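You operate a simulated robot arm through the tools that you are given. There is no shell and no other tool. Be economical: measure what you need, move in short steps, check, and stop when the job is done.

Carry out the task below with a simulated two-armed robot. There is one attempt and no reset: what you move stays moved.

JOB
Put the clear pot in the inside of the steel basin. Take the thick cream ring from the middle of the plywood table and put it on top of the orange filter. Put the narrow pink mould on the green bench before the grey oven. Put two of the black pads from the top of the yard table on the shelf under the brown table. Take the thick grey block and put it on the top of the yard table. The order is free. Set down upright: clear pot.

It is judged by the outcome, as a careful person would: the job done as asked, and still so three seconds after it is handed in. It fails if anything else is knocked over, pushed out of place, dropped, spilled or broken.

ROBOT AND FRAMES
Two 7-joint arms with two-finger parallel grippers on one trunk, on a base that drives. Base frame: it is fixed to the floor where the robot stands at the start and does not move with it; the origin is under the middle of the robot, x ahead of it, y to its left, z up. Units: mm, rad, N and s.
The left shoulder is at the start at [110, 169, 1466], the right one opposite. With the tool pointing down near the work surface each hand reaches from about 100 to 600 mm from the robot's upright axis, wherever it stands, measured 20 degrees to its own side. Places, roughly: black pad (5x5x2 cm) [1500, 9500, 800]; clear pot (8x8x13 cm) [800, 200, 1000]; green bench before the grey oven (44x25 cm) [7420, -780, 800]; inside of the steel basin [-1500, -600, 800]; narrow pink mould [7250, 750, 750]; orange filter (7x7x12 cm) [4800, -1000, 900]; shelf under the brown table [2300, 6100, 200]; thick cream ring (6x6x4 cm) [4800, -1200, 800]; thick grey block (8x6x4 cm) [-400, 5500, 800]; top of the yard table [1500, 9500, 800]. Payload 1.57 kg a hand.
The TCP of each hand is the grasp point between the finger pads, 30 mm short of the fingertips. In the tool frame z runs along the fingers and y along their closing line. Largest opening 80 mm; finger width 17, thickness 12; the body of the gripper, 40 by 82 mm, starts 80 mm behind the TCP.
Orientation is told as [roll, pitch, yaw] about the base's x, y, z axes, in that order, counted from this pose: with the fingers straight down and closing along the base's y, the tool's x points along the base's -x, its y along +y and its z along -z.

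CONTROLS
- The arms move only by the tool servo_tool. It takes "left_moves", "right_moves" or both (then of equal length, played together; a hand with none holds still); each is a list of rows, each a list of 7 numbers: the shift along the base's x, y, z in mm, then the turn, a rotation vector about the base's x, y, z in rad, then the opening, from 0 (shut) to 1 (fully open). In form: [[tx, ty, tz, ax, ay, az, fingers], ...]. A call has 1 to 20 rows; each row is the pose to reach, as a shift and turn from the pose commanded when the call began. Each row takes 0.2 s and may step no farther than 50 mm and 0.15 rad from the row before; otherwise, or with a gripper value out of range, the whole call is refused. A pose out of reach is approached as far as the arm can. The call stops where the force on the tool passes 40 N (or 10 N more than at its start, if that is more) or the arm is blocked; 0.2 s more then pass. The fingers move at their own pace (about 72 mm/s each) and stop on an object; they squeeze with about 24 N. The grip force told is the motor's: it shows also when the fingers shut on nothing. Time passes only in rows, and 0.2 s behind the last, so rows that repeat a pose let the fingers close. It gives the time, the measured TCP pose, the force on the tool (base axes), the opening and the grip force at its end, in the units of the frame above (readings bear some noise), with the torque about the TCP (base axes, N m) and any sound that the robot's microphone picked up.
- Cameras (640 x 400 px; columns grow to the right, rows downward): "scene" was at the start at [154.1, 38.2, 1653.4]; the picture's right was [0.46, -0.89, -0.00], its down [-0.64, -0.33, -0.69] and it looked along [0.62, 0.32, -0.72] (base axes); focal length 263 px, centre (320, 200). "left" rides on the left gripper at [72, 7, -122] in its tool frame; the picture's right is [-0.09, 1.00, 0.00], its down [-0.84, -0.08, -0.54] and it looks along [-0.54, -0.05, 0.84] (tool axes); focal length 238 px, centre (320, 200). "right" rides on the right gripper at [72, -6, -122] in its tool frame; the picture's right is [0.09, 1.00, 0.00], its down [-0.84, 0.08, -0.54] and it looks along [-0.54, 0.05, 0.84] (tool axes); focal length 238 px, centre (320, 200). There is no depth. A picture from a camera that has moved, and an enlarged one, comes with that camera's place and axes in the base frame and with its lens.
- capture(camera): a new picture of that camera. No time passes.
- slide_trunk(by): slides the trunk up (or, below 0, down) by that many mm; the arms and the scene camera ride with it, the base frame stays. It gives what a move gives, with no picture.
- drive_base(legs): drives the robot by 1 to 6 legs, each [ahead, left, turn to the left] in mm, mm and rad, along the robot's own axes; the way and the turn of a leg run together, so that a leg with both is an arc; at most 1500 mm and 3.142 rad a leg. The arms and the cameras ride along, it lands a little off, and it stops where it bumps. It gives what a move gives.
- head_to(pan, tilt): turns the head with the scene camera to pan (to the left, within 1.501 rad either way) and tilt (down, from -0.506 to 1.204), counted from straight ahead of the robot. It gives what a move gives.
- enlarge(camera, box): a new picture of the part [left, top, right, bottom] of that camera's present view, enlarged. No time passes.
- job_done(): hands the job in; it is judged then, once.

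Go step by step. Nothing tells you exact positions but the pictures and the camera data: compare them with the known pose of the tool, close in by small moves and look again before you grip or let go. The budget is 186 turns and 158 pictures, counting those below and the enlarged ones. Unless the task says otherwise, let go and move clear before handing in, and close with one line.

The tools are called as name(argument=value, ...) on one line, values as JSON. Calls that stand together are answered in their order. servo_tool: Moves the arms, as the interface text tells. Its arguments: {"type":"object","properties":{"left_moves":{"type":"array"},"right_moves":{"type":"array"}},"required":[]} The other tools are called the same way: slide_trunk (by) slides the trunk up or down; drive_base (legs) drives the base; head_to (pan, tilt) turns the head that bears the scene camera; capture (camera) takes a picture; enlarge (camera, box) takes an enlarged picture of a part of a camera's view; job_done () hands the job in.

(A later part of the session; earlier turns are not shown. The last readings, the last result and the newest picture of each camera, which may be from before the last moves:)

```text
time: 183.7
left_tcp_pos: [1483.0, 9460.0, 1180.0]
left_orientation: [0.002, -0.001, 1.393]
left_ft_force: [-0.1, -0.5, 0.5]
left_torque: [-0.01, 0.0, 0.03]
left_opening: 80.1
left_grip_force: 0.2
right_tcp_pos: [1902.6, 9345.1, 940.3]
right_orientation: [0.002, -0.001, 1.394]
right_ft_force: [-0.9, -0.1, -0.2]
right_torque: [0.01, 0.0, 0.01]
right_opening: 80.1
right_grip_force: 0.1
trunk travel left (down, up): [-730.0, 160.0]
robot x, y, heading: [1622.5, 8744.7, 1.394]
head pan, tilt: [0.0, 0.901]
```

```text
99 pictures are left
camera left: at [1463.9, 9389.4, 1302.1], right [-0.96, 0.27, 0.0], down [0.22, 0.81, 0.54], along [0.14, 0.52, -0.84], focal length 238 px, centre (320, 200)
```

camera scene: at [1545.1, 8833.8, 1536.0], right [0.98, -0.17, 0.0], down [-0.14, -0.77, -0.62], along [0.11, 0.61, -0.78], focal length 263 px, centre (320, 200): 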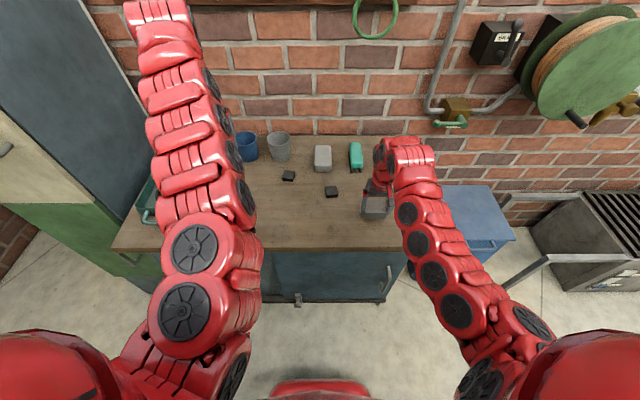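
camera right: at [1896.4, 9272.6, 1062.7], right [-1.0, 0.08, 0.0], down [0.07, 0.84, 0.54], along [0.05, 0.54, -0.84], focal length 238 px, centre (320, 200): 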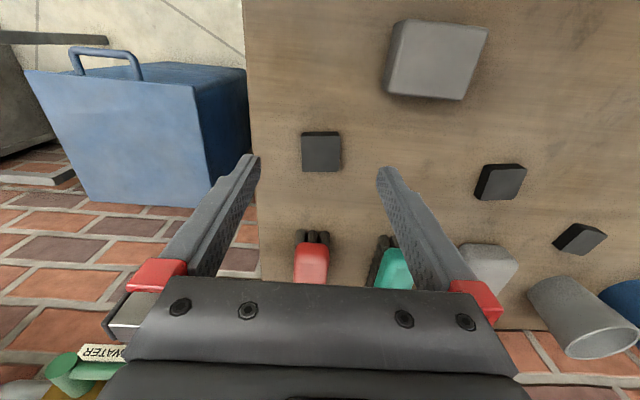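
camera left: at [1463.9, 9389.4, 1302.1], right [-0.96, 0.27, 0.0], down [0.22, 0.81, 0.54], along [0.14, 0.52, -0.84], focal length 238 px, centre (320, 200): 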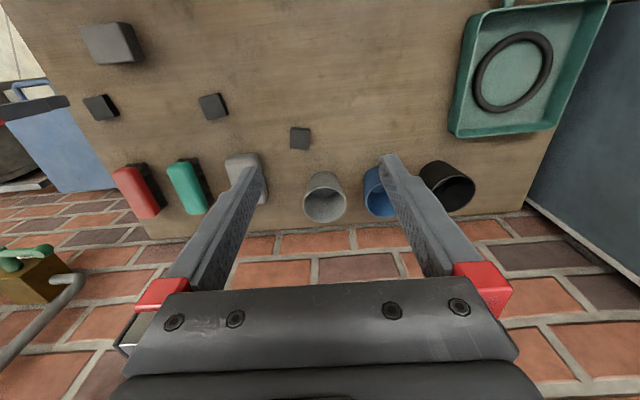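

Pad A is square to the hand at (1904, 9370). I'll shift over and lower in steps.

servo_tool(right_moves=[[1, 25, 0, 0, 0, 0, 1], [1, 25, -40, 0, 0, 0, 1], [1, 25, -75, 0, 0, 0, 1], [1, 25, -75, 0, 0, 0, 1]])

capture(camera="right")

```text
time: 184.7
left_tcp_pos: [1481.4, 9458.0, 1179.8]
left_orientation: [0.001, -0.001, 1.393]
left_ft_force: [-0.3, -0.3, 0.2]
left_torque: [0.0, 0.02, 0.02]
left_opening: 80.0
left_grip_force: 0.0
right_tcp_pos: [1903.4, 9370.2, 865.0]
right_orientation: [0.002, -0.005, 1.395]
right_ft_force: [-0.4, 0.4, 0.8]
right_torque: [0.0, -0.01, -0.01]
right_opening: 79.8
right_grip_force: 0.1
trunk travel left (down, up): [-730.0, 160.0]
robot x, y, heading: [1620.1, 8744.5, 1.392]
head pan, tilt: [0.0, 0.901]
```

```text
98 pictures are left
camera right: at [1897.6, 9297.1, 987.2], right [-1.0, 0.08, 0.0], down [0.07, 0.84, 0.54], along [0.05, 0.54, -0.84], focal length 238 px, centre (320, 200)
```

right: 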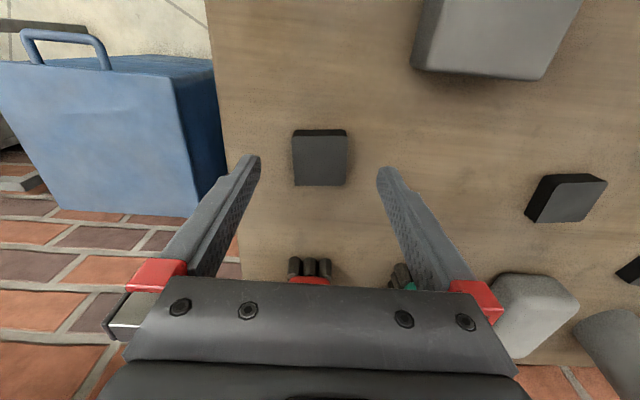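

The pad is centred between the fingers. I'll lower in small steps and watch the force for table contact.

servo_tool(right_moves=[[1, 0, -15, 0, 0, 0, 1], [1, 0, -25, 0, 0, 0, 1], [1, 0, -31, 0, 0, 0, 1], [1, 0, -31, 0, 0, 0, 1]])

capture(camera="right")

```text
time: 185.7
left_tcp_pos: [1481.6, 9459.5, 1179.0]
left_orientation: [0.002, 0.001, 1.396]
left_ft_force: [0.6, -0.3, -0.3]
left_torque: [0.03, 0.01, -0.02]
left_opening: 80.3
left_grip_force: 0.1
right_tcp_pos: [1905.6, 9370.9, 834.0]
right_orientation: [0.0, -0.004, 1.395]
right_ft_force: [0.5, 0.3, 0.0]
right_torque: [-0.01, -0.02, -0.01]
right_opening: 80.2
right_grip_force: 0.1
trunk travel left (down, up): [-730.0, 160.0]
robot x, y, heading: [1620.9, 8750.5, 1.395]
head pan, tilt: [0.0, 0.901]
```

```text
97 pictures are left
camera right: at [1898.8, 9297.3, 956.4], right [-1.0, 0.08, 0.0], down [0.07, 0.84, 0.54], along [0.05, 0.54, -0.84], focal length 238 px, centre (320, 200)
```

right: 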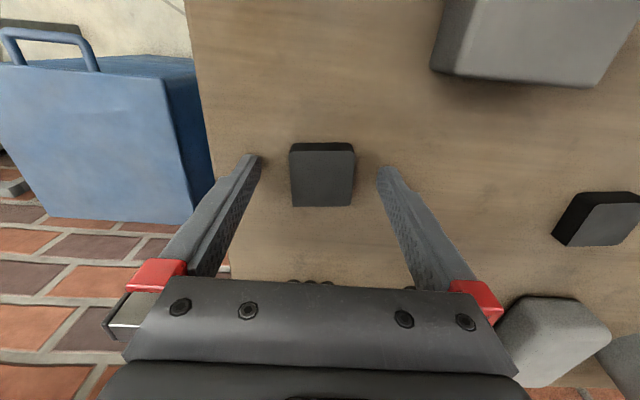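

servo_tool(right_moves=[[0, 0, -3, 0, 0, 0, 1], [0, 0, -6, 0, 0, 0, 1], [0, 0, -9, 0, 0, 0, 1]])

```text
time: 186.5
left_tcp_pos: [1480.6, 9455.6, 1181.9]
left_orientation: [-0.002, -0.003, 1.394]
left_ft_force: [-0.1, 0.6, -0.4]
left_torque: [0.0, 0.01, 0.0]
left_opening: 80.0
left_grip_force: 0.0
right_tcp_pos: [1902.5, 9369.1, 829.1]
right_orientation: [0.001, -0.011, 1.394]
right_ft_force: [1.3, -0.7, 31.1]
right_torque: [-0.21, 0.33, 0.64]
right_opening: 80.0
right_grip_force: 0.1
trunk travel left (down, up): [-730.0, 160.0]
robot x, y, heading: [1619.8, 8745.1, 1.395]
head pan, tilt: [0.0, 0.901]
```

The fingertips touched at about TCP z 830, so the table top is at z 800. I'll back off slightly and grip the pad.

servo_tool(right_moves=[[1, 1, 6, 0, 0, 0, 1], [1, 1, 6, 0, 0, 0, 0.6], [1, 1, 6, 0, 0, 0, 0.3], [1, 1, 6, 0, 0, 0, 0.3], [1, 1, 6, 0, 0, 0, 0.3]])

capture(camera="right")

```text
time: 187.7
left_tcp_pos: [1481.2, 9459.8, 1179.9]
left_orientation: [0.004, 0.001, 1.395]
left_ft_force: [0.4, 0.2, -0.5]
left_torque: [0.02, -0.01, 0.0]
left_opening: 80.0
left_grip_force: 0.1
right_tcp_pos: [1904.8, 9371.4, 829.9]
right_orientation: [0.001, 0.0, 1.393]
right_ft_force: [0.4, 0.2, -0.9]
right_torque: [-0.01, 0.0, -0.02]
right_opening: 42.1
right_grip_force: 24.0
trunk travel left (down, up): [-730.0, 160.0]
robot x, y, heading: [1623.7, 8741.7, 1.395]
head pan, tilt: [0.0, 0.901]
```

```text
96 pictures are left
camera right: at [1898.7, 9298.9, 953.3], right [-1.0, 0.08, 0.0], down [0.07, 0.84, 0.54], along [0.05, 0.54, -0.84], focal length 238 px, centre (320, 200)
```

right: 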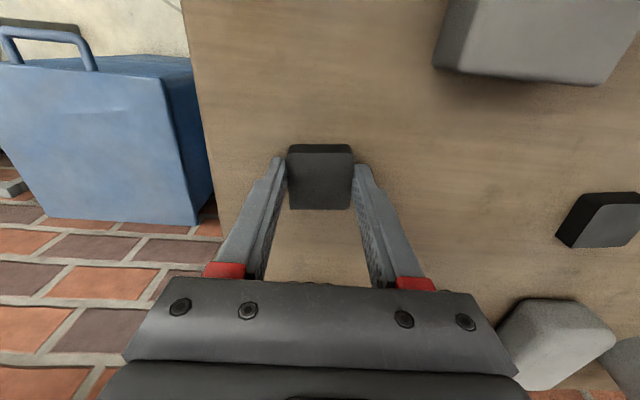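

The pad is held (42 mm). I'll lift it with the right hand, then drive 85 mm in so that the left hand can take the pad near (1546, 9536).

servo_tool(right_moves=[[0, 0, 20, 0, 0, 0, 0.3], [0, 0, 60, 0, 0, 0, 0.3], [0, 0, 100, 0, 0, 0, 0.3], [0, 0, 120, 0, 0, 0, 0.3]])

drive_base(legs=[[80, 0, 0]])

servo_tool(left_moves=[[0, 0, -40, 0, 0, 0, 1], [0, 0, -80, 0, 0, 0, 1], [0, 0, -120, 0, 0, 0, 1], [0, 0, -160, 0, 0, 0, 1], [0, 0, -200, 0, 0, 0, 1], [0, 0, -200, 0, 0, 0, 1]])

capture(camera="left")

```text
time: 188.7
left_tcp_pos: [1481.7, 9458.9, 1180.1]
left_orientation: [0.003, -0.001, 1.394]
left_ft_force: [0.4, -0.1, 0.1]
left_torque: [0.01, 0.02, -0.02]
left_opening: 80.0
left_grip_force: 0.0
right_tcp_pos: [1903.8, 9371.3, 950.2]
right_orientation: [0.0, -0.002, 1.395]
right_ft_force: [-1.0, 0.2, -0.5]
right_torque: [-0.05, 0.0, -0.03]
right_opening: 42.0
right_grip_force: 24.3
trunk travel left (down, up): [-730.0, 160.0]
robot x, y, heading: [1623.1, 8745.4, 1.399]
head pan, tilt: [0.0, 0.901]
```

```text
time: 189.7
left_tcp_pos: [1494.7, 9537.4, 1179.7]
left_orientation: [0.001, -0.001, 1.394]
left_ft_force: [0.2, -0.2, 0.4]
left_torque: [-0.05, -0.05, 0.01]
left_opening: 79.9
left_grip_force: 0.0
right_tcp_pos: [1918.1, 9450.7, 950.0]
right_orientation: [0.0, 0.0, 1.392]
right_ft_force: [0.7, -0.1, -0.2]
right_torque: [-0.05, -0.01, -0.03]
right_opening: 41.5
right_grip_force: 23.9
trunk travel left (down, up): [-730.0, 160.0]
robot x, y, heading: [1637.2, 8823.4, 1.392]
head pan, tilt: [0.0, 0.901]
```

```text
time: 191.1
left_tcp_pos: [1495.9, 9537.2, 978.9]
left_orientation: [0.002, -0.002, 1.394]
left_ft_force: [0.6, -0.1, 0.0]
left_torque: [0.0, -0.01, 0.01]
left_opening: 79.7
left_grip_force: 0.0
right_tcp_pos: [1918.4, 9450.7, 951.4]
right_orientation: [0.0, -0.004, 1.392]
right_ft_force: [0.2, -0.1, -1.0]
right_torque: [0.02, 0.0, -0.03]
right_opening: 41.4
right_grip_force: 24.7
trunk travel left (down, up): [-730.0, 160.0]
robot x, y, heading: [1633.7, 8822.6, 1.395]
head pan, tilt: [0.0, 0.901]
```

```text
95 pictures are left
camera left: at [1477.9, 9467.0, 1100.9], right [-0.96, 0.27, 0.0], down [0.22, 0.81, 0.54], along [0.14, 0.52, -0.84], focal length 238 px, centre (320, 200)
```

left: 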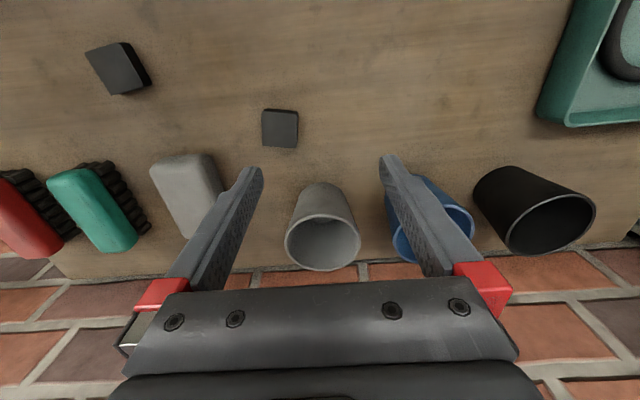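

Pad C is at (1546, 9533), turned slightly from the hand. I'll shift over it, turn a little, and lower to just above.

servo_tool(left_moves=[[25, -2, 0, 0, 0, -0.04, 1], [50, -4, 0, 0, 0, -0.08, 1], [50, -4, -40, 0, 0, -0.08, 1], [50, -4, -80, 0, 0, -0.08, 1], [50, -4, -114, 0, 0, -0.08, 1], [50, -4, -114, 0, 0, -0.08, 1]])

capture(camera="left")

```text
time: 192.5
left_tcp_pos: [1543.1, 9532.7, 865.7]
left_orientation: [0.003, -0.001, 1.314]
left_ft_force: [-0.4, 0.0, 0.4]
left_torque: [-0.03, 0.02, -0.01]
left_opening: 80.3
left_grip_force: 0.0
right_tcp_pos: [1918.8, 9450.4, 950.2]
right_orientation: [0.001, -0.002, 1.394]
right_ft_force: [0.6, -0.4, -0.3]
right_torque: [0.01, -0.02, 0.0]
right_opening: 41.5
right_grip_force: 23.9
trunk travel left (down, up): [-730.0, 160.0]
robot x, y, heading: [1635.5, 8822.1, 1.394]
head pan, tilt: [0.0, 0.901]
```

```text
94 pictures are left
camera left: at [1519.2, 9465.2, 988.3], right [-0.94, 0.34, 0.0], down [0.29, 0.79, 0.54], along [0.18, 0.51, -0.84], focal length 238 px, centre (320, 200)
```

left: 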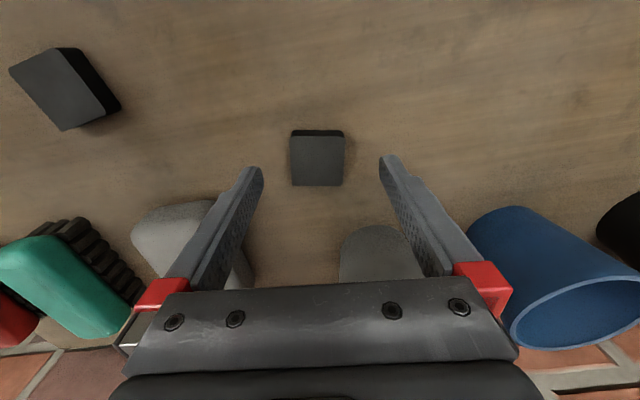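

Well centred, and the cups stay clear behind. I'll go down to z 831 and grip.

servo_tool(left_moves=[[2, 1, -15, 0, 0, 0, 1], [2, 1, -28, 0, 0, 0, 1], [2, 1, -34, 0, 0, 0, 1], [2, 1, -34, 0, 0, 0, 0.6], [2, 1, -34, 0, 0, 0, 0.3], [2, 1, -34, 0, 0, 0, 0.3], [2, 1, -34, 0, 0, 0, 0.3]])

capture(camera="left")

```text
time: 194.1
left_tcp_pos: [1545.3, 9533.1, 830.6]
left_orientation: [0.003, 0.0, 1.314]
left_ft_force: [0.0, 0.0, 0.2]
left_torque: [-0.02, -0.02, 0.0]
left_opening: 42.2
left_grip_force: 23.8
right_tcp_pos: [1918.5, 9450.1, 950.4]
right_orientation: [0.0, -0.002, 1.392]
right_ft_force: [0.8, 0.9, -0.2]
right_torque: [0.0, 0.02, 0.0]
right_opening: 41.1
right_grip_force: 24.3
trunk travel left (down, up): [-730.0, 160.0]
robot x, y, heading: [1635.8, 8822.6, 1.394]
head pan, tilt: [0.0, 0.901]
```

```text
93 pictures are left
camera left: at [1522.1, 9465.3, 953.4], right [-0.94, 0.34, 0.0], down [0.29, 0.79, 0.54], along [0.18, 0.51, -0.84], focal length 238 px, centre (320, 200)
```

left: 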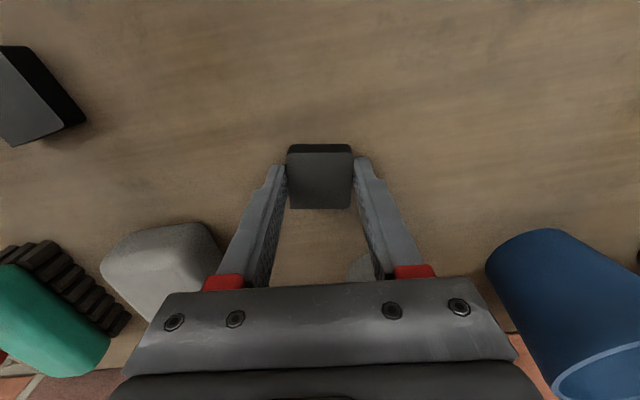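

Both pads are held. I'll lift, raise the trunk, back off and drive back toward the doorway.

servo_tool(left_moves=[[0, 0, 20, 0, 0, 0, 0.3], [0, 0, 60, 0, 0, 0, 0.3], [0, 0, 100, 0, 0, 0, 0.3], [0, 0, 120, 0, 0, 0, 0.3]])

slide_trunk(by=130)

capture(camera="left")

drive_base(legs=[[-520, 0, 0], [0, 0, -1.79]])

```text
time: 195.1
left_tcp_pos: [1545.5, 9532.7, 949.5]
left_orientation: [0.0, 0.003, 1.315]
left_ft_force: [0.9, 0.4, -0.4]
left_torque: [0.02, 0.03, 0.02]
left_opening: 42.1
left_grip_force: 24.1
right_tcp_pos: [1917.7, 9450.4, 950.3]
right_orientation: [-0.001, -0.003, 1.393]
right_ft_force: [0.7, -1.1, 0.5]
right_torque: [0.01, 0.0, 0.0]
right_opening: 40.9
right_grip_force: 23.6
trunk travel left (down, up): [-730.0, 160.0]
robot x, y, heading: [1634.0, 8821.2, 1.394]
head pan, tilt: [0.0, 0.901]
```

```text
time: 196.7
left_tcp_pos: [1546.3, 9533.7, 1079.1]
left_orientation: [0.002, 0.0, 1.313]
left_ft_force: [0.5, 0.3, -0.3]
left_torque: [-0.01, 0.0, 0.03]
left_opening: 41.6
left_grip_force: 23.7
right_tcp_pos: [1918.5, 9451.4, 1080.0]
right_orientation: [-0.001, -0.002, 1.393]
right_ft_force: [-0.4, 0.1, 0.0]
right_torque: [-0.01, -0.03, 0.01]
right_opening: 41.0
right_grip_force: 23.7
trunk travel left (down, up): [-860.0, 30.0]
robot x, y, heading: [1634.8, 8826.0, 1.394]
head pan, tilt: [0.0, 0.901]
```

```text
92 pictures are left
camera left: at [1522.3, 9465.0, 1201.7], right [-0.94, 0.34, 0.0], down [0.29, 0.79, 0.54], along [0.18, 0.51, -0.84], focal length 238 px, centre (320, 200)
```

left: 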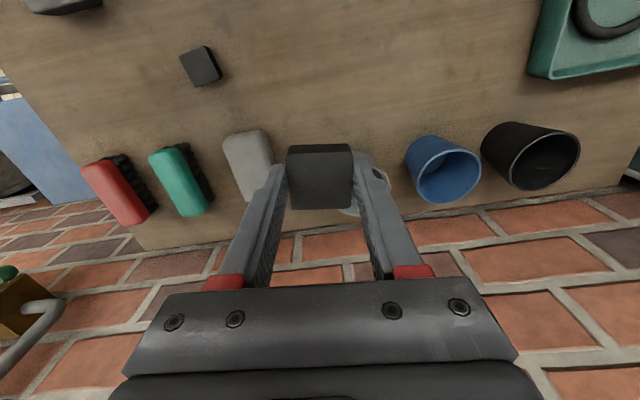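

```text
time: 204.2
left_tcp_pos: [2253.5, 8209.0, 1079.4]
left_orientation: [0.0, 0.001, -0.53]
left_ft_force: [-0.1, -0.5, -0.3]
left_torque: [-0.01, 0.02, 0.01]
left_opening: 40.9
left_grip_force: 24.1
right_tcp_pos: [2075.1, 7875.0, 1080.4]
right_orientation: [-0.001, -0.002, -0.448]
right_ft_force: [-0.4, 0.0, -0.9]
right_torque: [0.01, -0.05, -0.03]
right_opening: 40.8
right_grip_force: 23.6
trunk travel left (down, up): [-860.0, 30.0]
robot x, y, heading: [1544.0, 8316.5, -0.448]
head pan, tilt: [0.0, 0.901]
```

Both pads hold fine. I'll drive back along the yard and through the doorway on the same line as before.

drive_base(legs=[[0, 0, 0.179], [1500, 0, 0], [1500, 0, 0], [331, 0, 0], [0, 0, -1.53]])

head_to(pan=0.0, tilt=0.4)

capture(camera="scene")

```text
time: 224.7
left_tcp_pos: [4850.5, 6787.3, 1079.1]
left_orientation: [0.004, 0.0, -1.811]
left_ft_force: [0.8, -1.0, -0.8]
left_torque: [0.03, 0.0, -0.06]
left_opening: 40.9
left_grip_force: 24.1
right_tcp_pos: [4477.0, 6863.6, 1080.0]
right_orientation: [-0.001, -0.003, -1.731]
right_ft_force: [0.6, 0.1, 0.4]
right_torque: [0.0, 0.02, -0.01]
right_opening: 41.1
right_grip_force: 23.5
trunk travel left (down, up): [-860.0, 30.0]
robot x, y, heading: [4749.0, 7491.8, -1.73]
head pan, tilt: [0.0, 0.901]
```

```text
time: 225.6
left_tcp_pos: [4850.4, 6787.6, 1079.2]
left_orientation: [0.001, 0.0, -1.812]
left_ft_force: [0.0, -0.3, 0.0]
left_torque: [0.02, 0.0, 0.0]
left_opening: 40.8
left_grip_force: 24.0
right_tcp_pos: [4476.3, 6861.9, 1080.7]
right_orientation: [-0.001, -0.003, -1.731]
right_ft_force: [-0.3, 0.7, -0.4]
right_torque: [0.01, 0.01, 0.05]
right_opening: 40.7
right_grip_force: 23.9
trunk travel left (down, up): [-860.0, 30.0]
robot x, y, heading: [4752.3, 7496.3, -1.73]
head pan, tilt: [0.0, 0.4]
```

```text
91 pictures are left
camera scene: at [4725.8, 7325.6, 1768.9], right [-0.99, 0.16, 0.0], down [0.06, 0.39, -0.92], along [-0.15, -0.91, -0.39], focal length 263 px, centre (320, 200)
```

scene: 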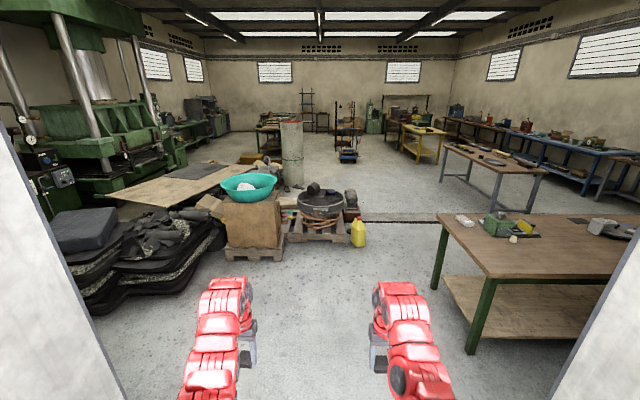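

I can see the brown table's shelf under its top, set back about 110 mm from the front edge. I'll go through the door and around to its front, then insert the hands at shelf height by lowering the trunk and driving in.

drive_base(legs=[[0, 0, -0.058], [1500, 0, 0], [263, 0, 0], [0, 0, -0.5], [1096, 0, 0], [0, 0, -0.65]])

head_to(pan=-0.4, tilt=0.5)

capture(camera="scene")

```text
time: 240.6
left_tcp_pos: [3443.6, 4392.8, 1078.8]
left_orientation: [-0.002, 0.003, -2.368]
left_ft_force: [-0.4, -0.4, 0.1]
left_torque: [0.03, -0.05, 0.01]
left_opening: 40.9
left_grip_force: 23.6
right_tcp_pos: [3168.0, 4655.7, 1080.5]
right_orientation: [0.0, -0.002, -2.289]
right_ft_force: [0.1, 0.1, -0.6]
right_torque: [0.04, -0.02, 0.03]
right_opening: 40.9
right_grip_force: 23.9
trunk travel left (down, up): [-860.0, 30.0]
robot x, y, heading: [3737.3, 5047.1, -2.291]
head pan, tilt: [0.0, 0.4]
stopped in leg 5: the robot was blocked; the commanded pose is now the measured one
```

```text
time: 241.5
left_tcp_pos: [3443.8, 4393.2, 1080.2]
left_orientation: [0.002, 0.001, -2.368]
left_ft_force: [-0.4, -0.5, 0.6]
left_torque: [0.0, 0.02, 0.02]
left_opening: 40.9
left_grip_force: 23.9
right_tcp_pos: [3167.6, 4654.8, 1080.3]
right_orientation: [0.001, -0.002, -2.288]
right_ft_force: [0.1, -0.1, 0.0]
right_torque: [-0.01, -0.02, 0.01]
right_opening: 41.2
right_grip_force: 24.1
trunk travel left (down, up): [-860.0, 30.0]
robot x, y, heading: [3732.0, 5047.0, -2.288]
head pan, tilt: [-0.4, 0.499]
```

```text
90 pictures are left
camera scene: at [3601.6, 4947.7, 1759.9], right [-0.44, 0.9, 0.0], down [0.43, 0.21, -0.88], along [-0.79, -0.39, -0.48], focal length 263 px, centre (320, 200)
```

scene: 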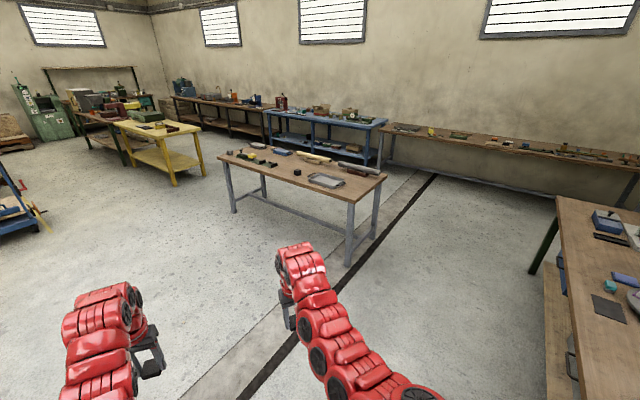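

The base stopped against something at (3735, 5047). I'll look to both sides and down to find what it touched.

head_to(pan=0.9, tilt=0.9)

capture(camera="scene")

head_to(pan=-1.2, tilt=0.8)

capture(camera="scene")

```text
time: 243.0
left_tcp_pos: [3443.5, 4392.8, 1080.4]
left_orientation: [0.0, 0.002, -2.369]
left_ft_force: [0.9, 0.6, -1.3]
left_torque: [0.0, -0.01, 0.03]
left_opening: 41.0
left_grip_force: 23.8
right_tcp_pos: [3167.5, 4653.7, 1080.2]
right_orientation: [0.002, -0.002, -2.289]
right_ft_force: [0.2, -0.2, -0.5]
right_torque: [0.0, 0.01, -0.02]
right_opening: 40.6
right_grip_force: 23.8
trunk travel left (down, up): [-860.0, 30.0]
robot x, y, heading: [3732.0, 5046.1, -2.285]
head pan, tilt: [0.901, 0.901]
```

```text
89 pictures are left
camera scene: at [3696.7, 4912.9, 1726.0], right [-0.98, -0.18, 0.0], down [-0.14, 0.77, -0.62], along [0.11, -0.61, -0.78], focal length 263 px, centre (320, 200)
```

scene: 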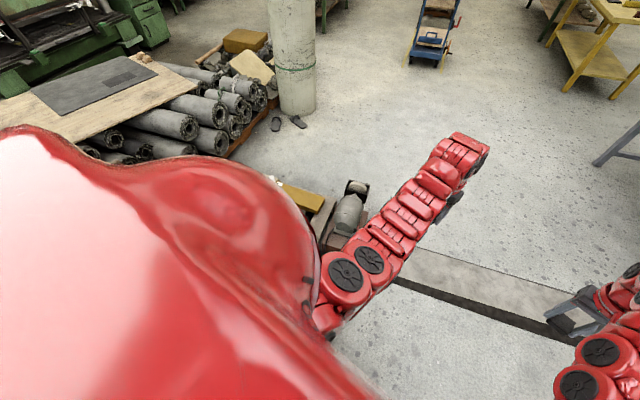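

```text
time: 245.0
left_tcp_pos: [3444.7, 4392.6, 1078.7]
left_orientation: [0.003, -0.001, -2.369]
left_ft_force: [-0.7, 0.1, 0.3]
left_torque: [0.01, -0.01, 0.01]
left_opening: 40.9
left_grip_force: 23.9
right_tcp_pos: [3167.2, 4654.3, 1079.7]
right_orientation: [0.001, 0.0, -2.287]
right_ft_force: [0.0, 0.1, -0.6]
right_torque: [-0.03, 0.0, 0.0]
right_opening: 40.9
right_grip_force: 24.0
trunk travel left (down, up): [-860.0, 30.0]
robot x, y, heading: [3729.8, 5045.3, -2.291]
head pan, tilt: [-1.201, 0.799]
```

```text
88 pictures are left
camera scene: at [3607.3, 5014.7, 1733.9], right [0.34, 0.94, 0.0], down [0.67, -0.24, -0.7], along [-0.66, 0.24, -0.72], focal length 263 px, centre (320, 200)
```

scene: 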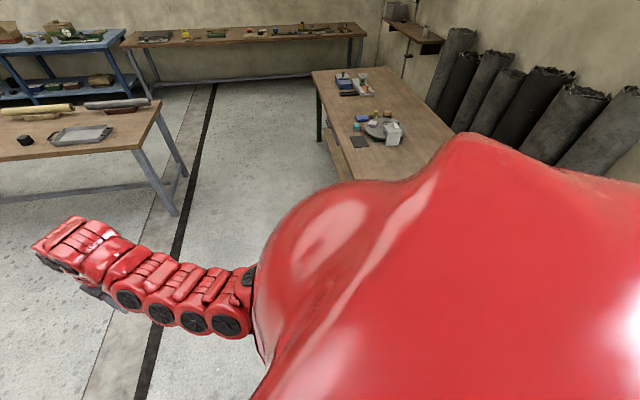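

Nothing toppled is visible, but my own shoulder hides the yellow jug on the left. I'll back off a little and check on it.

drive_base(legs=[[-350, 0, 0]])

head_to(pan=0.5, tilt=0.8)

capture(camera="scene")

```text
time: 247.2
left_tcp_pos: [3671.0, 4656.3, 1078.8]
left_orientation: [0.0, 0.003, -2.371]
left_ft_force: [1.4, -0.1, -0.2]
left_torque: [-0.04, -0.03, -0.01]
left_opening: 40.8
left_grip_force: 24.1
right_tcp_pos: [3395.0, 4919.1, 1078.9]
right_orientation: [-0.001, -0.002, -2.295]
right_ft_force: [0.0, 0.5, -1.1]
right_torque: [-0.02, -0.03, -0.01]
right_opening: 41.1
right_grip_force: 24.3
trunk travel left (down, up): [-860.0, 30.0]
robot x, y, heading: [3962.9, 5309.0, -2.295]
head pan, tilt: [-1.201, 0.799]
```

```text
time: 249.0
left_tcp_pos: [3671.0, 4657.0, 1079.2]
left_orientation: [0.002, 0.0, -2.372]
left_ft_force: [0.2, 0.3, -0.5]
left_torque: [-0.04, 0.01, 0.03]
left_opening: 41.0
left_grip_force: 24.3
right_tcp_pos: [3394.6, 4920.4, 1079.9]
right_orientation: [-0.002, 0.0, -2.292]
right_ft_force: [-0.1, -0.7, -0.6]
right_torque: [-0.02, 0.01, -0.03]
right_opening: 41.1
right_grip_force: 24.1
trunk travel left (down, up): [-860.0, 30.0]
robot x, y, heading: [3962.5, 5308.7, -2.291]
head pan, tilt: [0.499, 0.799]
```

```text
87 pictures are left
camera scene: at [3895.0, 5171.5, 1733.9], right [-0.98, 0.22, 0.0], down [0.16, 0.7, -0.7], along [-0.15, -0.68, -0.72], focal length 263 px, centre (320, 200)
```

scene: 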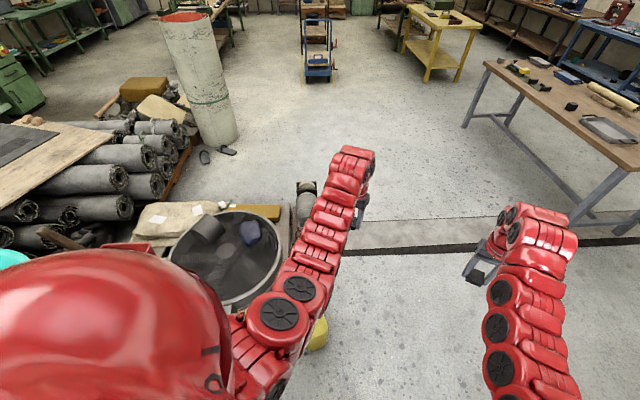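

The yellow jug stands near (3795, 4700); I must pass farther from it. I'll take the middle line between the jug and the table corner.

drive_base(legs=[[0, 0, -0.377], [1111, 0, 0]])

head_to(pan=1.5, tilt=0.5)

capture(camera="scene")

```text
time: 255.9
left_tcp_pos: [2424.3, 4327.1, 1078.9]
left_orientation: [0.001, -0.001, -2.776]
left_ft_force: [-0.7, 0.2, -0.5]
left_torque: [0.0, -0.02, -0.02]
left_opening: 40.9
left_grip_force: 23.7
right_tcp_pos: [2274.8, 4679.1, 1080.6]
right_orientation: [0.001, 0.0, -2.696]
right_ft_force: [0.0, 0.1, -0.4]
right_torque: [0.02, 0.01, 0.0]
right_opening: 40.7
right_grip_force: 24.3
trunk travel left (down, up): [-860.0, 30.0]
robot x, y, heading: [2951.6, 4811.8, -2.7]
head pan, tilt: [0.499, 0.799]
```

```text
time: 257.1
left_tcp_pos: [2423.5, 4327.4, 1078.7]
left_orientation: [-0.001, 0.0, -2.777]
left_ft_force: [0.2, -0.3, 0.4]
left_torque: [-0.03, 0.04, -0.02]
left_opening: 41.2
left_grip_force: 24.2
right_tcp_pos: [2274.6, 4678.1, 1081.4]
right_orientation: [0.001, -0.001, -2.695]
right_ft_force: [-0.4, -0.5, 0.0]
right_torque: [0.05, -0.01, -0.03]
right_opening: 40.9
right_grip_force: 23.7
trunk travel left (down, up): [-860.0, 30.0]
robot x, y, heading: [2948.3, 4812.2, -2.694]
head pan, tilt: [1.499, 0.499]
```

```text
86 pictures are left
camera scene: at [2912.4, 4694.4, 1759.8], right [-0.93, -0.36, 0.0], down [-0.17, 0.45, -0.88], along [0.32, -0.82, -0.48], focal length 263 px, centre (320, 200)
```

scene: 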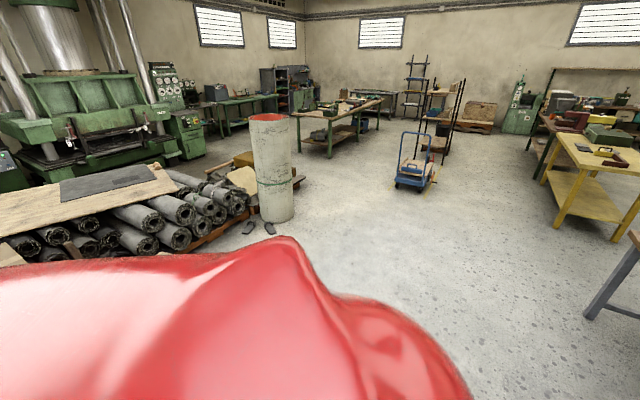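

I'm now in front of the brown table. I'll turn to face it, look under it, and glance back at the jug.

drive_base(legs=[[0, 0, -2.166]])

head_to(pan=-1.45, tilt=0.7)

capture(camera="scene")

head_to(pan=0.0, tilt=0.9)

capture(camera="scene")

```text
time: 262.7
left_tcp_pos: [2842.3, 5520.7, 1079.5]
left_orientation: [0.001, 0.0, 1.338]
left_ft_force: [0.2, -0.1, -0.2]
left_torque: [-0.01, -0.01, -0.01]
left_opening: 41.0
left_grip_force: 24.3
right_tcp_pos: [3217.8, 5447.5, 1079.7]
right_orientation: [0.0, -0.002, 1.418]
right_ft_force: [0.5, 0.1, 0.2]
right_torque: [0.03, 0.0, -0.02]
right_opening: 40.7
right_grip_force: 24.0
trunk travel left (down, up): [-860.0, 30.0]
robot x, y, heading: [2950.6, 4812.1, 1.413]
head pan, tilt: [1.499, 0.499]
```

```text
time: 265.3
left_tcp_pos: [2843.7, 5520.9, 1078.4]
left_orientation: [0.001, 0.0, 1.339]
left_ft_force: [-0.1, -0.2, -0.9]
left_torque: [-0.02, 0.01, -0.01]
left_opening: 40.8
left_grip_force: 24.0
right_tcp_pos: [3217.3, 5447.7, 1079.0]
right_orientation: [0.0, -0.001, 1.419]
right_ft_force: [0.3, 0.0, 0.1]
right_torque: [0.01, -0.01, -0.01]
right_opening: 40.9
right_grip_force: 23.9
trunk travel left (down, up): [-860.0, 30.0]
robot x, y, heading: [2949.9, 4812.9, 1.419]
head pan, tilt: [-1.45, 0.7]
```

```text
85 pictures are left
camera scene: at [3049.0, 4891.0, 1742.1], right [-0.03, -1.0, 0.0], down [-0.64, 0.02, -0.76], along [0.76, -0.02, -0.64], focal length 263 px, centre (320, 200)
```

scene: 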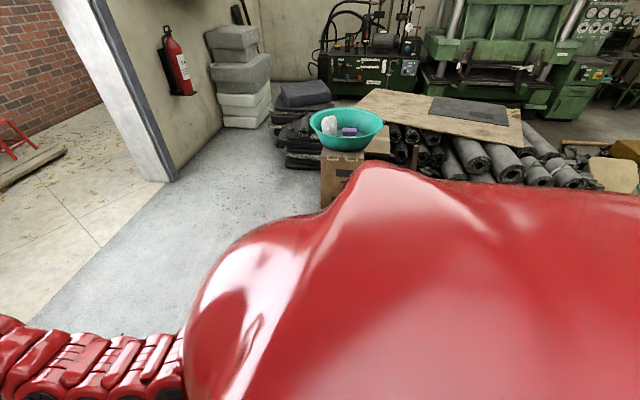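

```text
time: 266.9
left_tcp_pos: [2843.0, 5519.5, 1079.7]
left_orientation: [0.0, 0.0, 1.339]
left_ft_force: [-0.8, -0.3, -0.4]
left_torque: [0.01, -0.01, -0.02]
left_opening: 40.9
left_grip_force: 23.9
right_tcp_pos: [3217.7, 5447.5, 1079.8]
right_orientation: [0.001, -0.001, 1.418]
right_ft_force: [0.9, 0.2, -0.3]
right_torque: [0.01, -0.03, 0.01]
right_opening: 40.9
right_grip_force: 23.8
trunk travel left (down, up): [-860.0, 30.0]
robot x, y, heading: [2950.3, 4811.5, 1.419]
head pan, tilt: [0.0, 0.901]
```

```text
84 pictures are left
camera scene: at [2975.5, 4968.2, 1726.0], right [0.99, -0.15, 0.0], down [-0.12, -0.77, -0.62], along [0.09, 0.61, -0.78], focal length 263 px, centre (320, 200)
```

scene: 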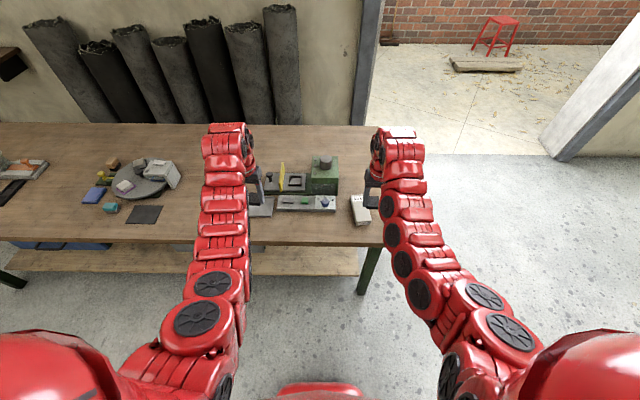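

The shelf's front edge is at about y 5608 (x 2945), 130 mm behind the tabletop edge, and free between x 2300 and 3100. I'll back off and shift left, then lower the trunk with the hands clear of the table.

drive_base(legs=[[-250, 0, 0], [0, 330, 0]])

slide_trunk(by=-500)

capture(camera="scene")

capture(camera="right")

```text
time: 270.4
left_tcp_pos: [2478.1, 5322.3, 1079.9]
left_orientation: [0.001, 0.0, 1.344]
left_ft_force: [-0.5, -0.8, -0.9]
left_torque: [-0.01, -0.01, -0.01]
left_opening: 41.2
left_grip_force: 23.9
right_tcp_pos: [2852.2, 5250.9, 1078.7]
right_orientation: [0.002, -0.003, 1.422]
right_ft_force: [0.0, -0.9, -0.4]
right_torque: [0.02, -0.02, 0.02]
right_opening: 40.8
right_grip_force: 24.3
trunk travel left (down, up): [-860.0, 30.0]
robot x, y, heading: [2588.5, 4615.7, 1.424]
head pan, tilt: [0.0, 0.901]
```

```text
refused: -500 is not a number from -400 to 400
```

```text
83 pictures are left
camera scene: at [2613.6, 4771.4, 1725.9], right [0.99, -0.15, 0.0], down [-0.11, -0.78, -0.62], along [0.09, 0.61, -0.78], focal length 263 px, centre (320, 200)
```

scene: 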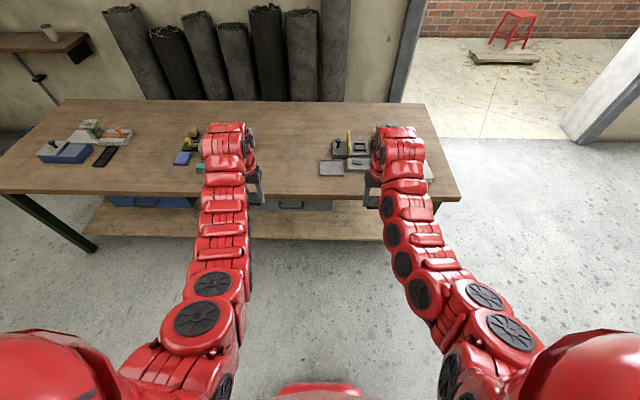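

```text
82 pictures are left
camera right: at [2849.2, 5178.9, 1201.8], right [-1.0, 0.05, 0.0], down [0.05, 0.84, 0.54], along [0.03, 0.54, -0.84], focal length 238 px, centre (320, 200)
```

right: 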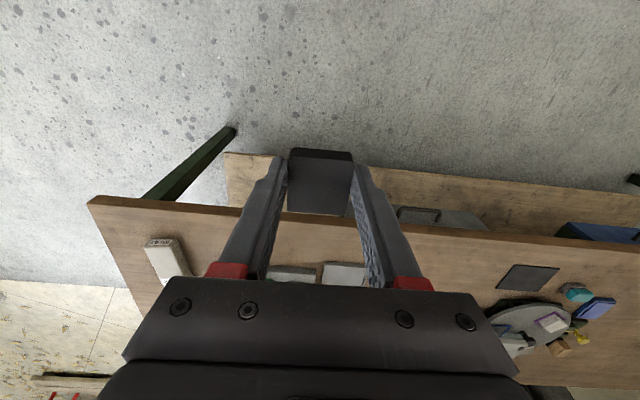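

There is a tray farther back on the shelf, but the front strip of about 150 mm is free. I'll lower the trunk in two steps with the hands in front of the table.

slide_trunk(by=-400)

slide_trunk(by=-370)

capture(camera="right")

capture(camera="left")

head_to(pan=0.0, tilt=0.7)

capture(camera="scene")

```text
time: 274.3
left_tcp_pos: [2477.8, 5322.8, 679.2]
left_orientation: [0.0, 0.0, 1.343]
left_ft_force: [-0.4, 0.8, 0.2]
left_torque: [0.02, -0.03, 0.03]
left_opening: 40.9
left_grip_force: 24.0
right_tcp_pos: [2852.1, 5252.1, 680.2]
right_orientation: [0.0, -0.001, 1.424]
right_ft_force: [0.2, 0.3, -1.1]
right_torque: [0.0, 0.0, 0.01]
right_opening: 40.9
right_grip_force: 24.3
trunk travel left (down, up): [-460.0, 430.0]
robot x, y, heading: [2591.2, 4612.4, 1.424]
head pan, tilt: [0.0, 0.901]
```

```text
time: 277.8
left_tcp_pos: [2478.2, 5322.9, 308.9]
left_orientation: [0.0, -0.001, 1.344]
left_ft_force: [-0.1, -0.5, -0.2]
left_torque: [0.01, 0.02, 0.01]
left_opening: 41.1
left_grip_force: 23.6
right_tcp_pos: [2852.7, 5251.5, 310.4]
right_orientation: [0.0, -0.003, 1.424]
right_ft_force: [-0.4, -0.1, -0.3]
right_torque: [-0.04, 0.06, 0.01]
right_opening: 41.0
right_grip_force: 24.1
trunk travel left (down, up): [-90.0, 800.0]
robot x, y, heading: [2583.8, 4619.7, 1.422]
head pan, tilt: [0.0, 0.901]
```

```text
81 pictures are left
camera right: at [2848.4, 5178.8, 432.1], right [-1.0, 0.05, 0.0], down [0.05, 0.84, 0.54], along [0.03, 0.54, -0.84], focal length 238 px, centre (320, 200)
```

right: 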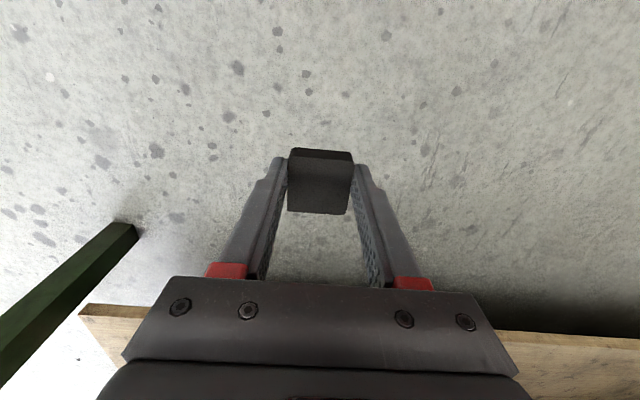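

```text
80 pictures are left
camera left: at [2455.9, 5253.9, 432.0], right [-0.95, 0.31, 0.0], down [0.26, 0.8, 0.54], along [0.17, 0.51, -0.84], focal length 238 px, centre (320, 200)
```

left: 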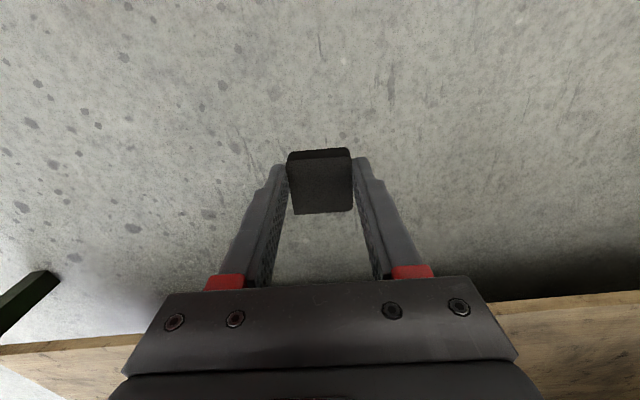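

```text
time: 278.6
left_tcp_pos: [2478.0, 5323.6, 308.8]
left_orientation: [0.001, 0.0, 1.344]
left_ft_force: [0.6, 1.0, -0.1]
left_torque: [0.02, -0.04, -0.01]
left_opening: 40.9
left_grip_force: 23.8
right_tcp_pos: [2852.3, 5252.6, 310.3]
right_orientation: [0.0, -0.002, 1.424]
right_ft_force: [-0.7, 0.2, -0.3]
right_torque: [0.04, 0.02, -0.02]
right_opening: 41.1
right_grip_force: 24.0
trunk travel left (down, up): [-90.0, 800.0]
robot x, y, heading: [2587.4, 4616.0, 1.424]
head pan, tilt: [0.0, 0.7]
```

```text
79 pictures are left
camera scene: at [2613.7, 4780.7, 972.1], right [0.99, -0.15, 0.0], down [-0.09, -0.64, -0.76], along [0.11, 0.76, -0.64], focal length 263 px, centre (320, 200)
```

scene: 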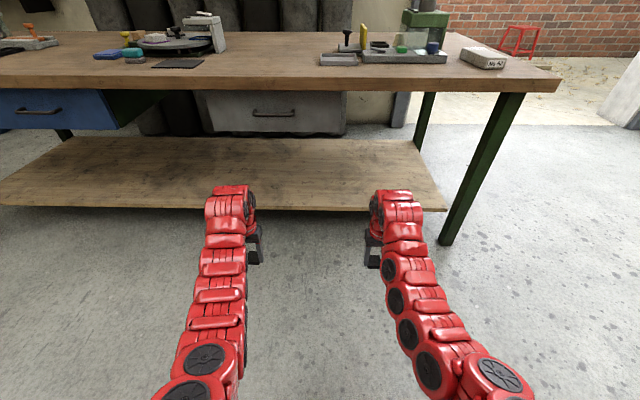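

Now I see well: the grey and blue objects are drawers hanging under the top (x < 2830), so I'll go in to the right of them. I'll bring the right hand inward so both hands fit between the drawer and the leg, then strafe right.

servo_tool(right_moves=[[-45, 7, 0, 0, 0, 0, 0.3], [-90, 14, 0, 0, 0, 0, 0.3], [-130, 20, 0, 0, 0, 0, 0.3], [-130, 20, 0, 0, 0, 0, 0.3]])

drive_base(legs=[[0, -420, 0]])

capture(camera="scene")

```text
time: 279.6
left_tcp_pos: [2479.1, 5323.0, 308.6]
left_orientation: [-0.001, 0.001, 1.344]
left_ft_force: [0.0, -0.2, -0.6]
left_torque: [0.03, 0.01, 0.02]
left_opening: 40.9
left_grip_force: 23.8
right_tcp_pos: [2720.5, 5269.2, 308.2]
right_orientation: [0.0, -0.002, 1.424]
right_ft_force: [0.1, 0.6, 0.1]
right_torque: [-0.03, -0.03, -0.02]
right_opening: 40.7
right_grip_force: 24.4
trunk travel left (down, up): [-90.0, 800.0]
robot x, y, heading: [2587.7, 4615.9, 1.42]
head pan, tilt: [0.0, 0.7]
```

```text
time: 282.2
left_tcp_pos: [2893.1, 5261.2, 309.5]
left_orientation: [-0.001, 0.0, 1.348]
left_ft_force: [-0.2, -0.2, 0.1]
left_torque: [-0.06, 0.01, 0.0]
left_opening: 40.8
left_grip_force: 23.9
right_tcp_pos: [3135.9, 5210.0, 308.9]
right_orientation: [-0.001, -0.003, 1.429]
right_ft_force: [0.4, 0.2, -0.7]
right_torque: [-0.02, 0.0, 0.02]
right_opening: 41.3
right_grip_force: 23.8
trunk travel left (down, up): [-90.0, 800.0]
robot x, y, heading: [3003.8, 4553.3, 1.431]
head pan, tilt: [0.0, 0.7]
```

```text
78 pictures are left
camera scene: at [3031.2, 4720.4, 972.1], right [0.99, -0.14, 0.0], down [-0.09, -0.64, -0.76], along [0.11, 0.76, -0.64], focal length 263 px, centre (320, 200)
```

scene: 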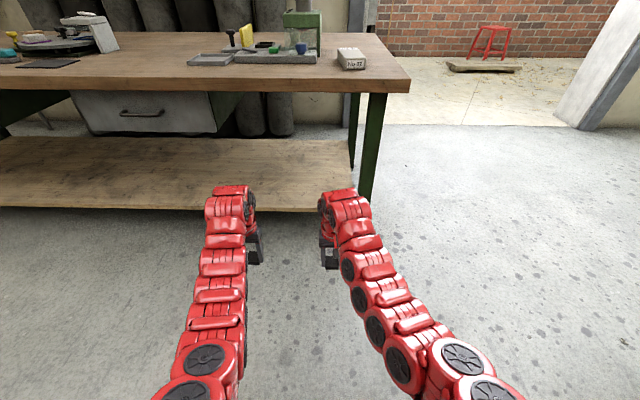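

The hands fit between the drawer's right side (x 2812) and the leg (x 3310). I'll drive in 380 mm at this height and check.

drive_base(legs=[[0, 25, 0], [375, 0, 0]])

capture(camera="right")

capture(camera="left")

capture(camera="scene")

```text
time: 284.9
left_tcp_pos: [2916.6, 5629.2, 308.8]
left_orientation: [-0.001, 0.001, 1.352]
left_ft_force: [0.1, -0.1, -0.6]
left_torque: [0.0, 0.0, 0.02]
left_opening: 41.1
left_grip_force: 24.1
right_tcp_pos: [3160.4, 5577.6, 308.8]
right_orientation: [0.001, -0.002, 1.43]
right_ft_force: [0.1, 0.6, 0.0]
right_torque: [0.01, 0.0, 0.02]
right_opening: 41.0
right_grip_force: 24.0
trunk travel left (down, up): [-90.0, 800.0]
robot x, y, heading: [3032.8, 4922.6, 1.436]
head pan, tilt: [0.0, 0.7]
```

```text
77 pictures are left
camera right: at [3157.9, 5504.9, 431.3], right [-1.0, 0.05, 0.0], down [0.04, 0.84, 0.54], along [0.03, 0.54, -0.84], focal length 238 px, centre (320, 200)
```

right: 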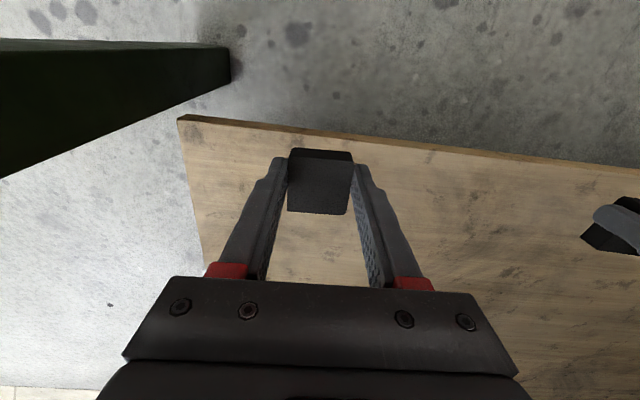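

```text
76 pictures are left
camera left: at [2896.2, 5560.4, 431.9], right [-0.95, 0.31, 0.0], down [0.26, 0.8, 0.54], along [0.17, 0.52, -0.84], focal length 238 px, centre (320, 200)
```

left: 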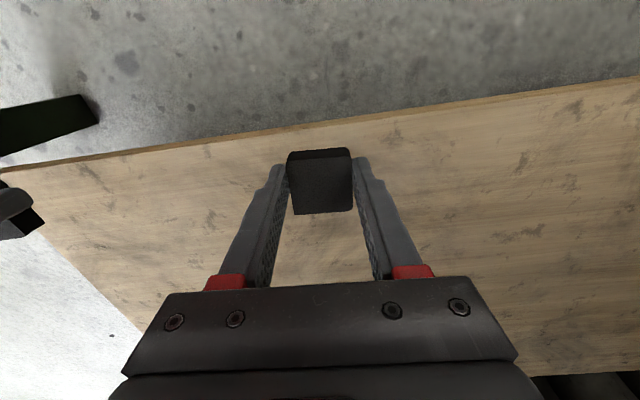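

```text
75 pictures are left
camera scene: at [3057.4, 5088.3, 972.1], right [0.99, -0.14, 0.0], down [-0.09, -0.64, -0.76], along [0.11, 0.76, -0.64], focal length 263 px, centre (320, 200)
```

scene: 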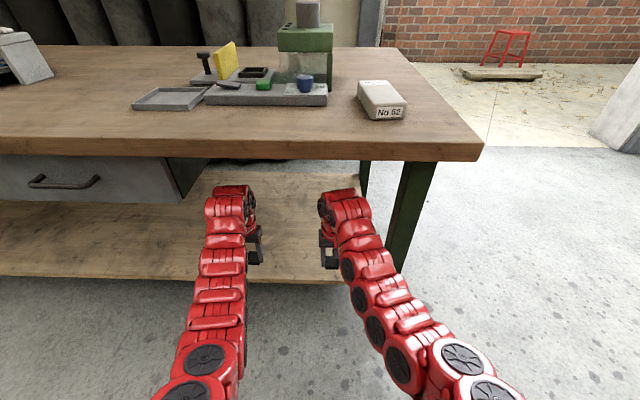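

Both pads are right above the shelf's front edge. I'll drive in another 80 mm and then lower.

drive_base(legs=[[80, 0, 0]])

servo_tool(left_moves=[[0, 0, -20, 0, 0, 0, 0.3], [0, 0, -40, 0, 0, 0, 0.3], [0, 0, -50, 0, 0, 0, 0.3]], right_moves=[[0, 0, -20, 0, 0, 0, 0.3], [0, 0, -40, 0, 0, 0, 0.3], [0, 0, -50, 0, 0, 0, 0.3]])

capture(camera="right")

capture(camera="left")

```text
time: 286.0
left_tcp_pos: [2927.8, 5705.8, 310.1]
left_orientation: [-0.001, 0.0, 1.352]
left_ft_force: [0.2, -0.1, -0.7]
left_torque: [0.0, -0.03, 0.03]
left_opening: 40.8
left_grip_force: 24.1
right_tcp_pos: [3171.4, 5655.1, 309.0]
right_orientation: [0.002, -0.001, 1.432]
right_ft_force: [0.1, -0.8, -0.3]
right_torque: [0.03, 0.02, -0.02]
right_opening: 41.1
right_grip_force: 23.6
trunk travel left (down, up): [-90.0, 800.0]
robot x, y, heading: [3043.4, 4998.9, 1.435]
head pan, tilt: [0.0, 0.7]
```

```text
time: 286.8
left_tcp_pos: [2928.0, 5707.5, 258.7]
left_orientation: [-0.001, 0.002, 1.354]
left_ft_force: [0.2, -0.1, 0.0]
left_torque: [0.01, 0.0, 0.01]
left_opening: 40.9
left_grip_force: 23.8
right_tcp_pos: [3171.3, 5655.8, 257.3]
right_orientation: [0.002, -0.002, 1.432]
right_ft_force: [0.5, 0.9, -0.4]
right_torque: [0.0, -0.01, -0.01]
right_opening: 41.0
right_grip_force: 24.3
trunk travel left (down, up): [-90.0, 800.0]
robot x, y, heading: [3044.4, 5001.6, 1.435]
head pan, tilt: [0.0, 0.7]
```

```text
74 pictures are left
camera right: at [3168.5, 5582.8, 379.8], right [-1.0, 0.05, 0.0], down [0.04, 0.84, 0.54], along [0.02, 0.54, -0.84], focal length 238 px, centre (320, 200)
```

right: 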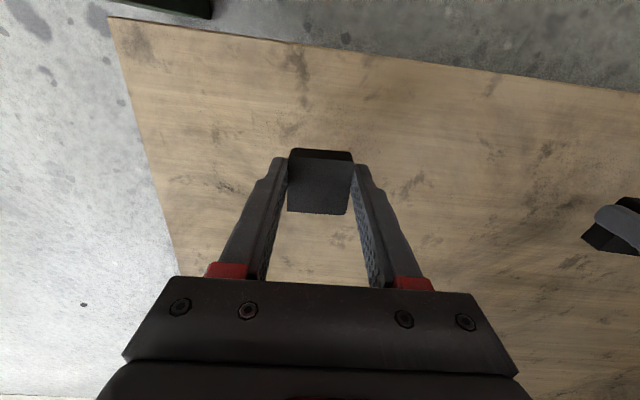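

```text
73 pictures are left
camera left: at [2907.4, 5637.7, 382.0], right [-0.95, 0.31, 0.0], down [0.26, 0.8, 0.54], along [0.17, 0.51, -0.84], focal length 238 px, centre (320, 200)
```

left: 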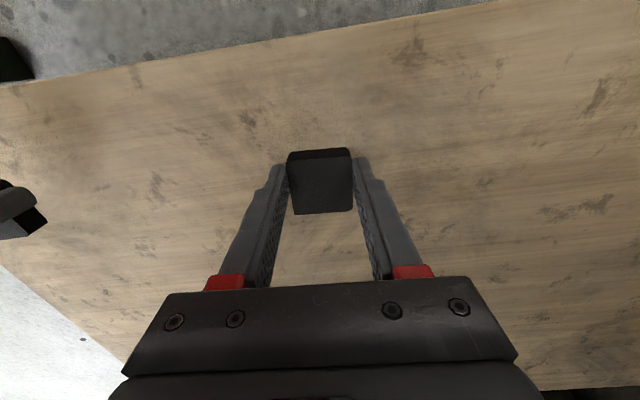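

Both pads are over the shelf, well inside the edge. I'll lower 5 mm at a time until contact is felt.

servo_tool(left_moves=[[0, 0, -7, 0, 0, 0, 0.3], [0, 0, -14, 0, 0, 0, 0.3], [0, 0, -14, 0, 0, 0, 0.3]], right_moves=[[0, 0, -7, 0, 0, 0, 0.3], [0, 0, -14, 0, 0, 0, 0.3], [0, 0, -14, 0, 0, 0, 0.3]])

```text
time: 287.6
left_tcp_pos: [2927.8, 5706.7, 246.6]
left_orientation: [0.002, 0.0, 1.353]
left_ft_force: [0.1, 0.4, 0.2]
left_torque: [0.0, -0.01, -0.01]
left_opening: 40.8
left_grip_force: 24.2
right_tcp_pos: [3172.1, 5656.0, 244.7]
right_orientation: [-0.002, -0.002, 1.433]
right_ft_force: [-0.4, -0.4, -1.7]
right_torque: [-0.02, 0.02, 0.02]
right_opening: 41.0
right_grip_force: 24.1
trunk travel left (down, up): [-90.0, 800.0]
robot x, y, heading: [3039.6, 5004.1, 1.433]
head pan, tilt: [0.0, 0.7]
```

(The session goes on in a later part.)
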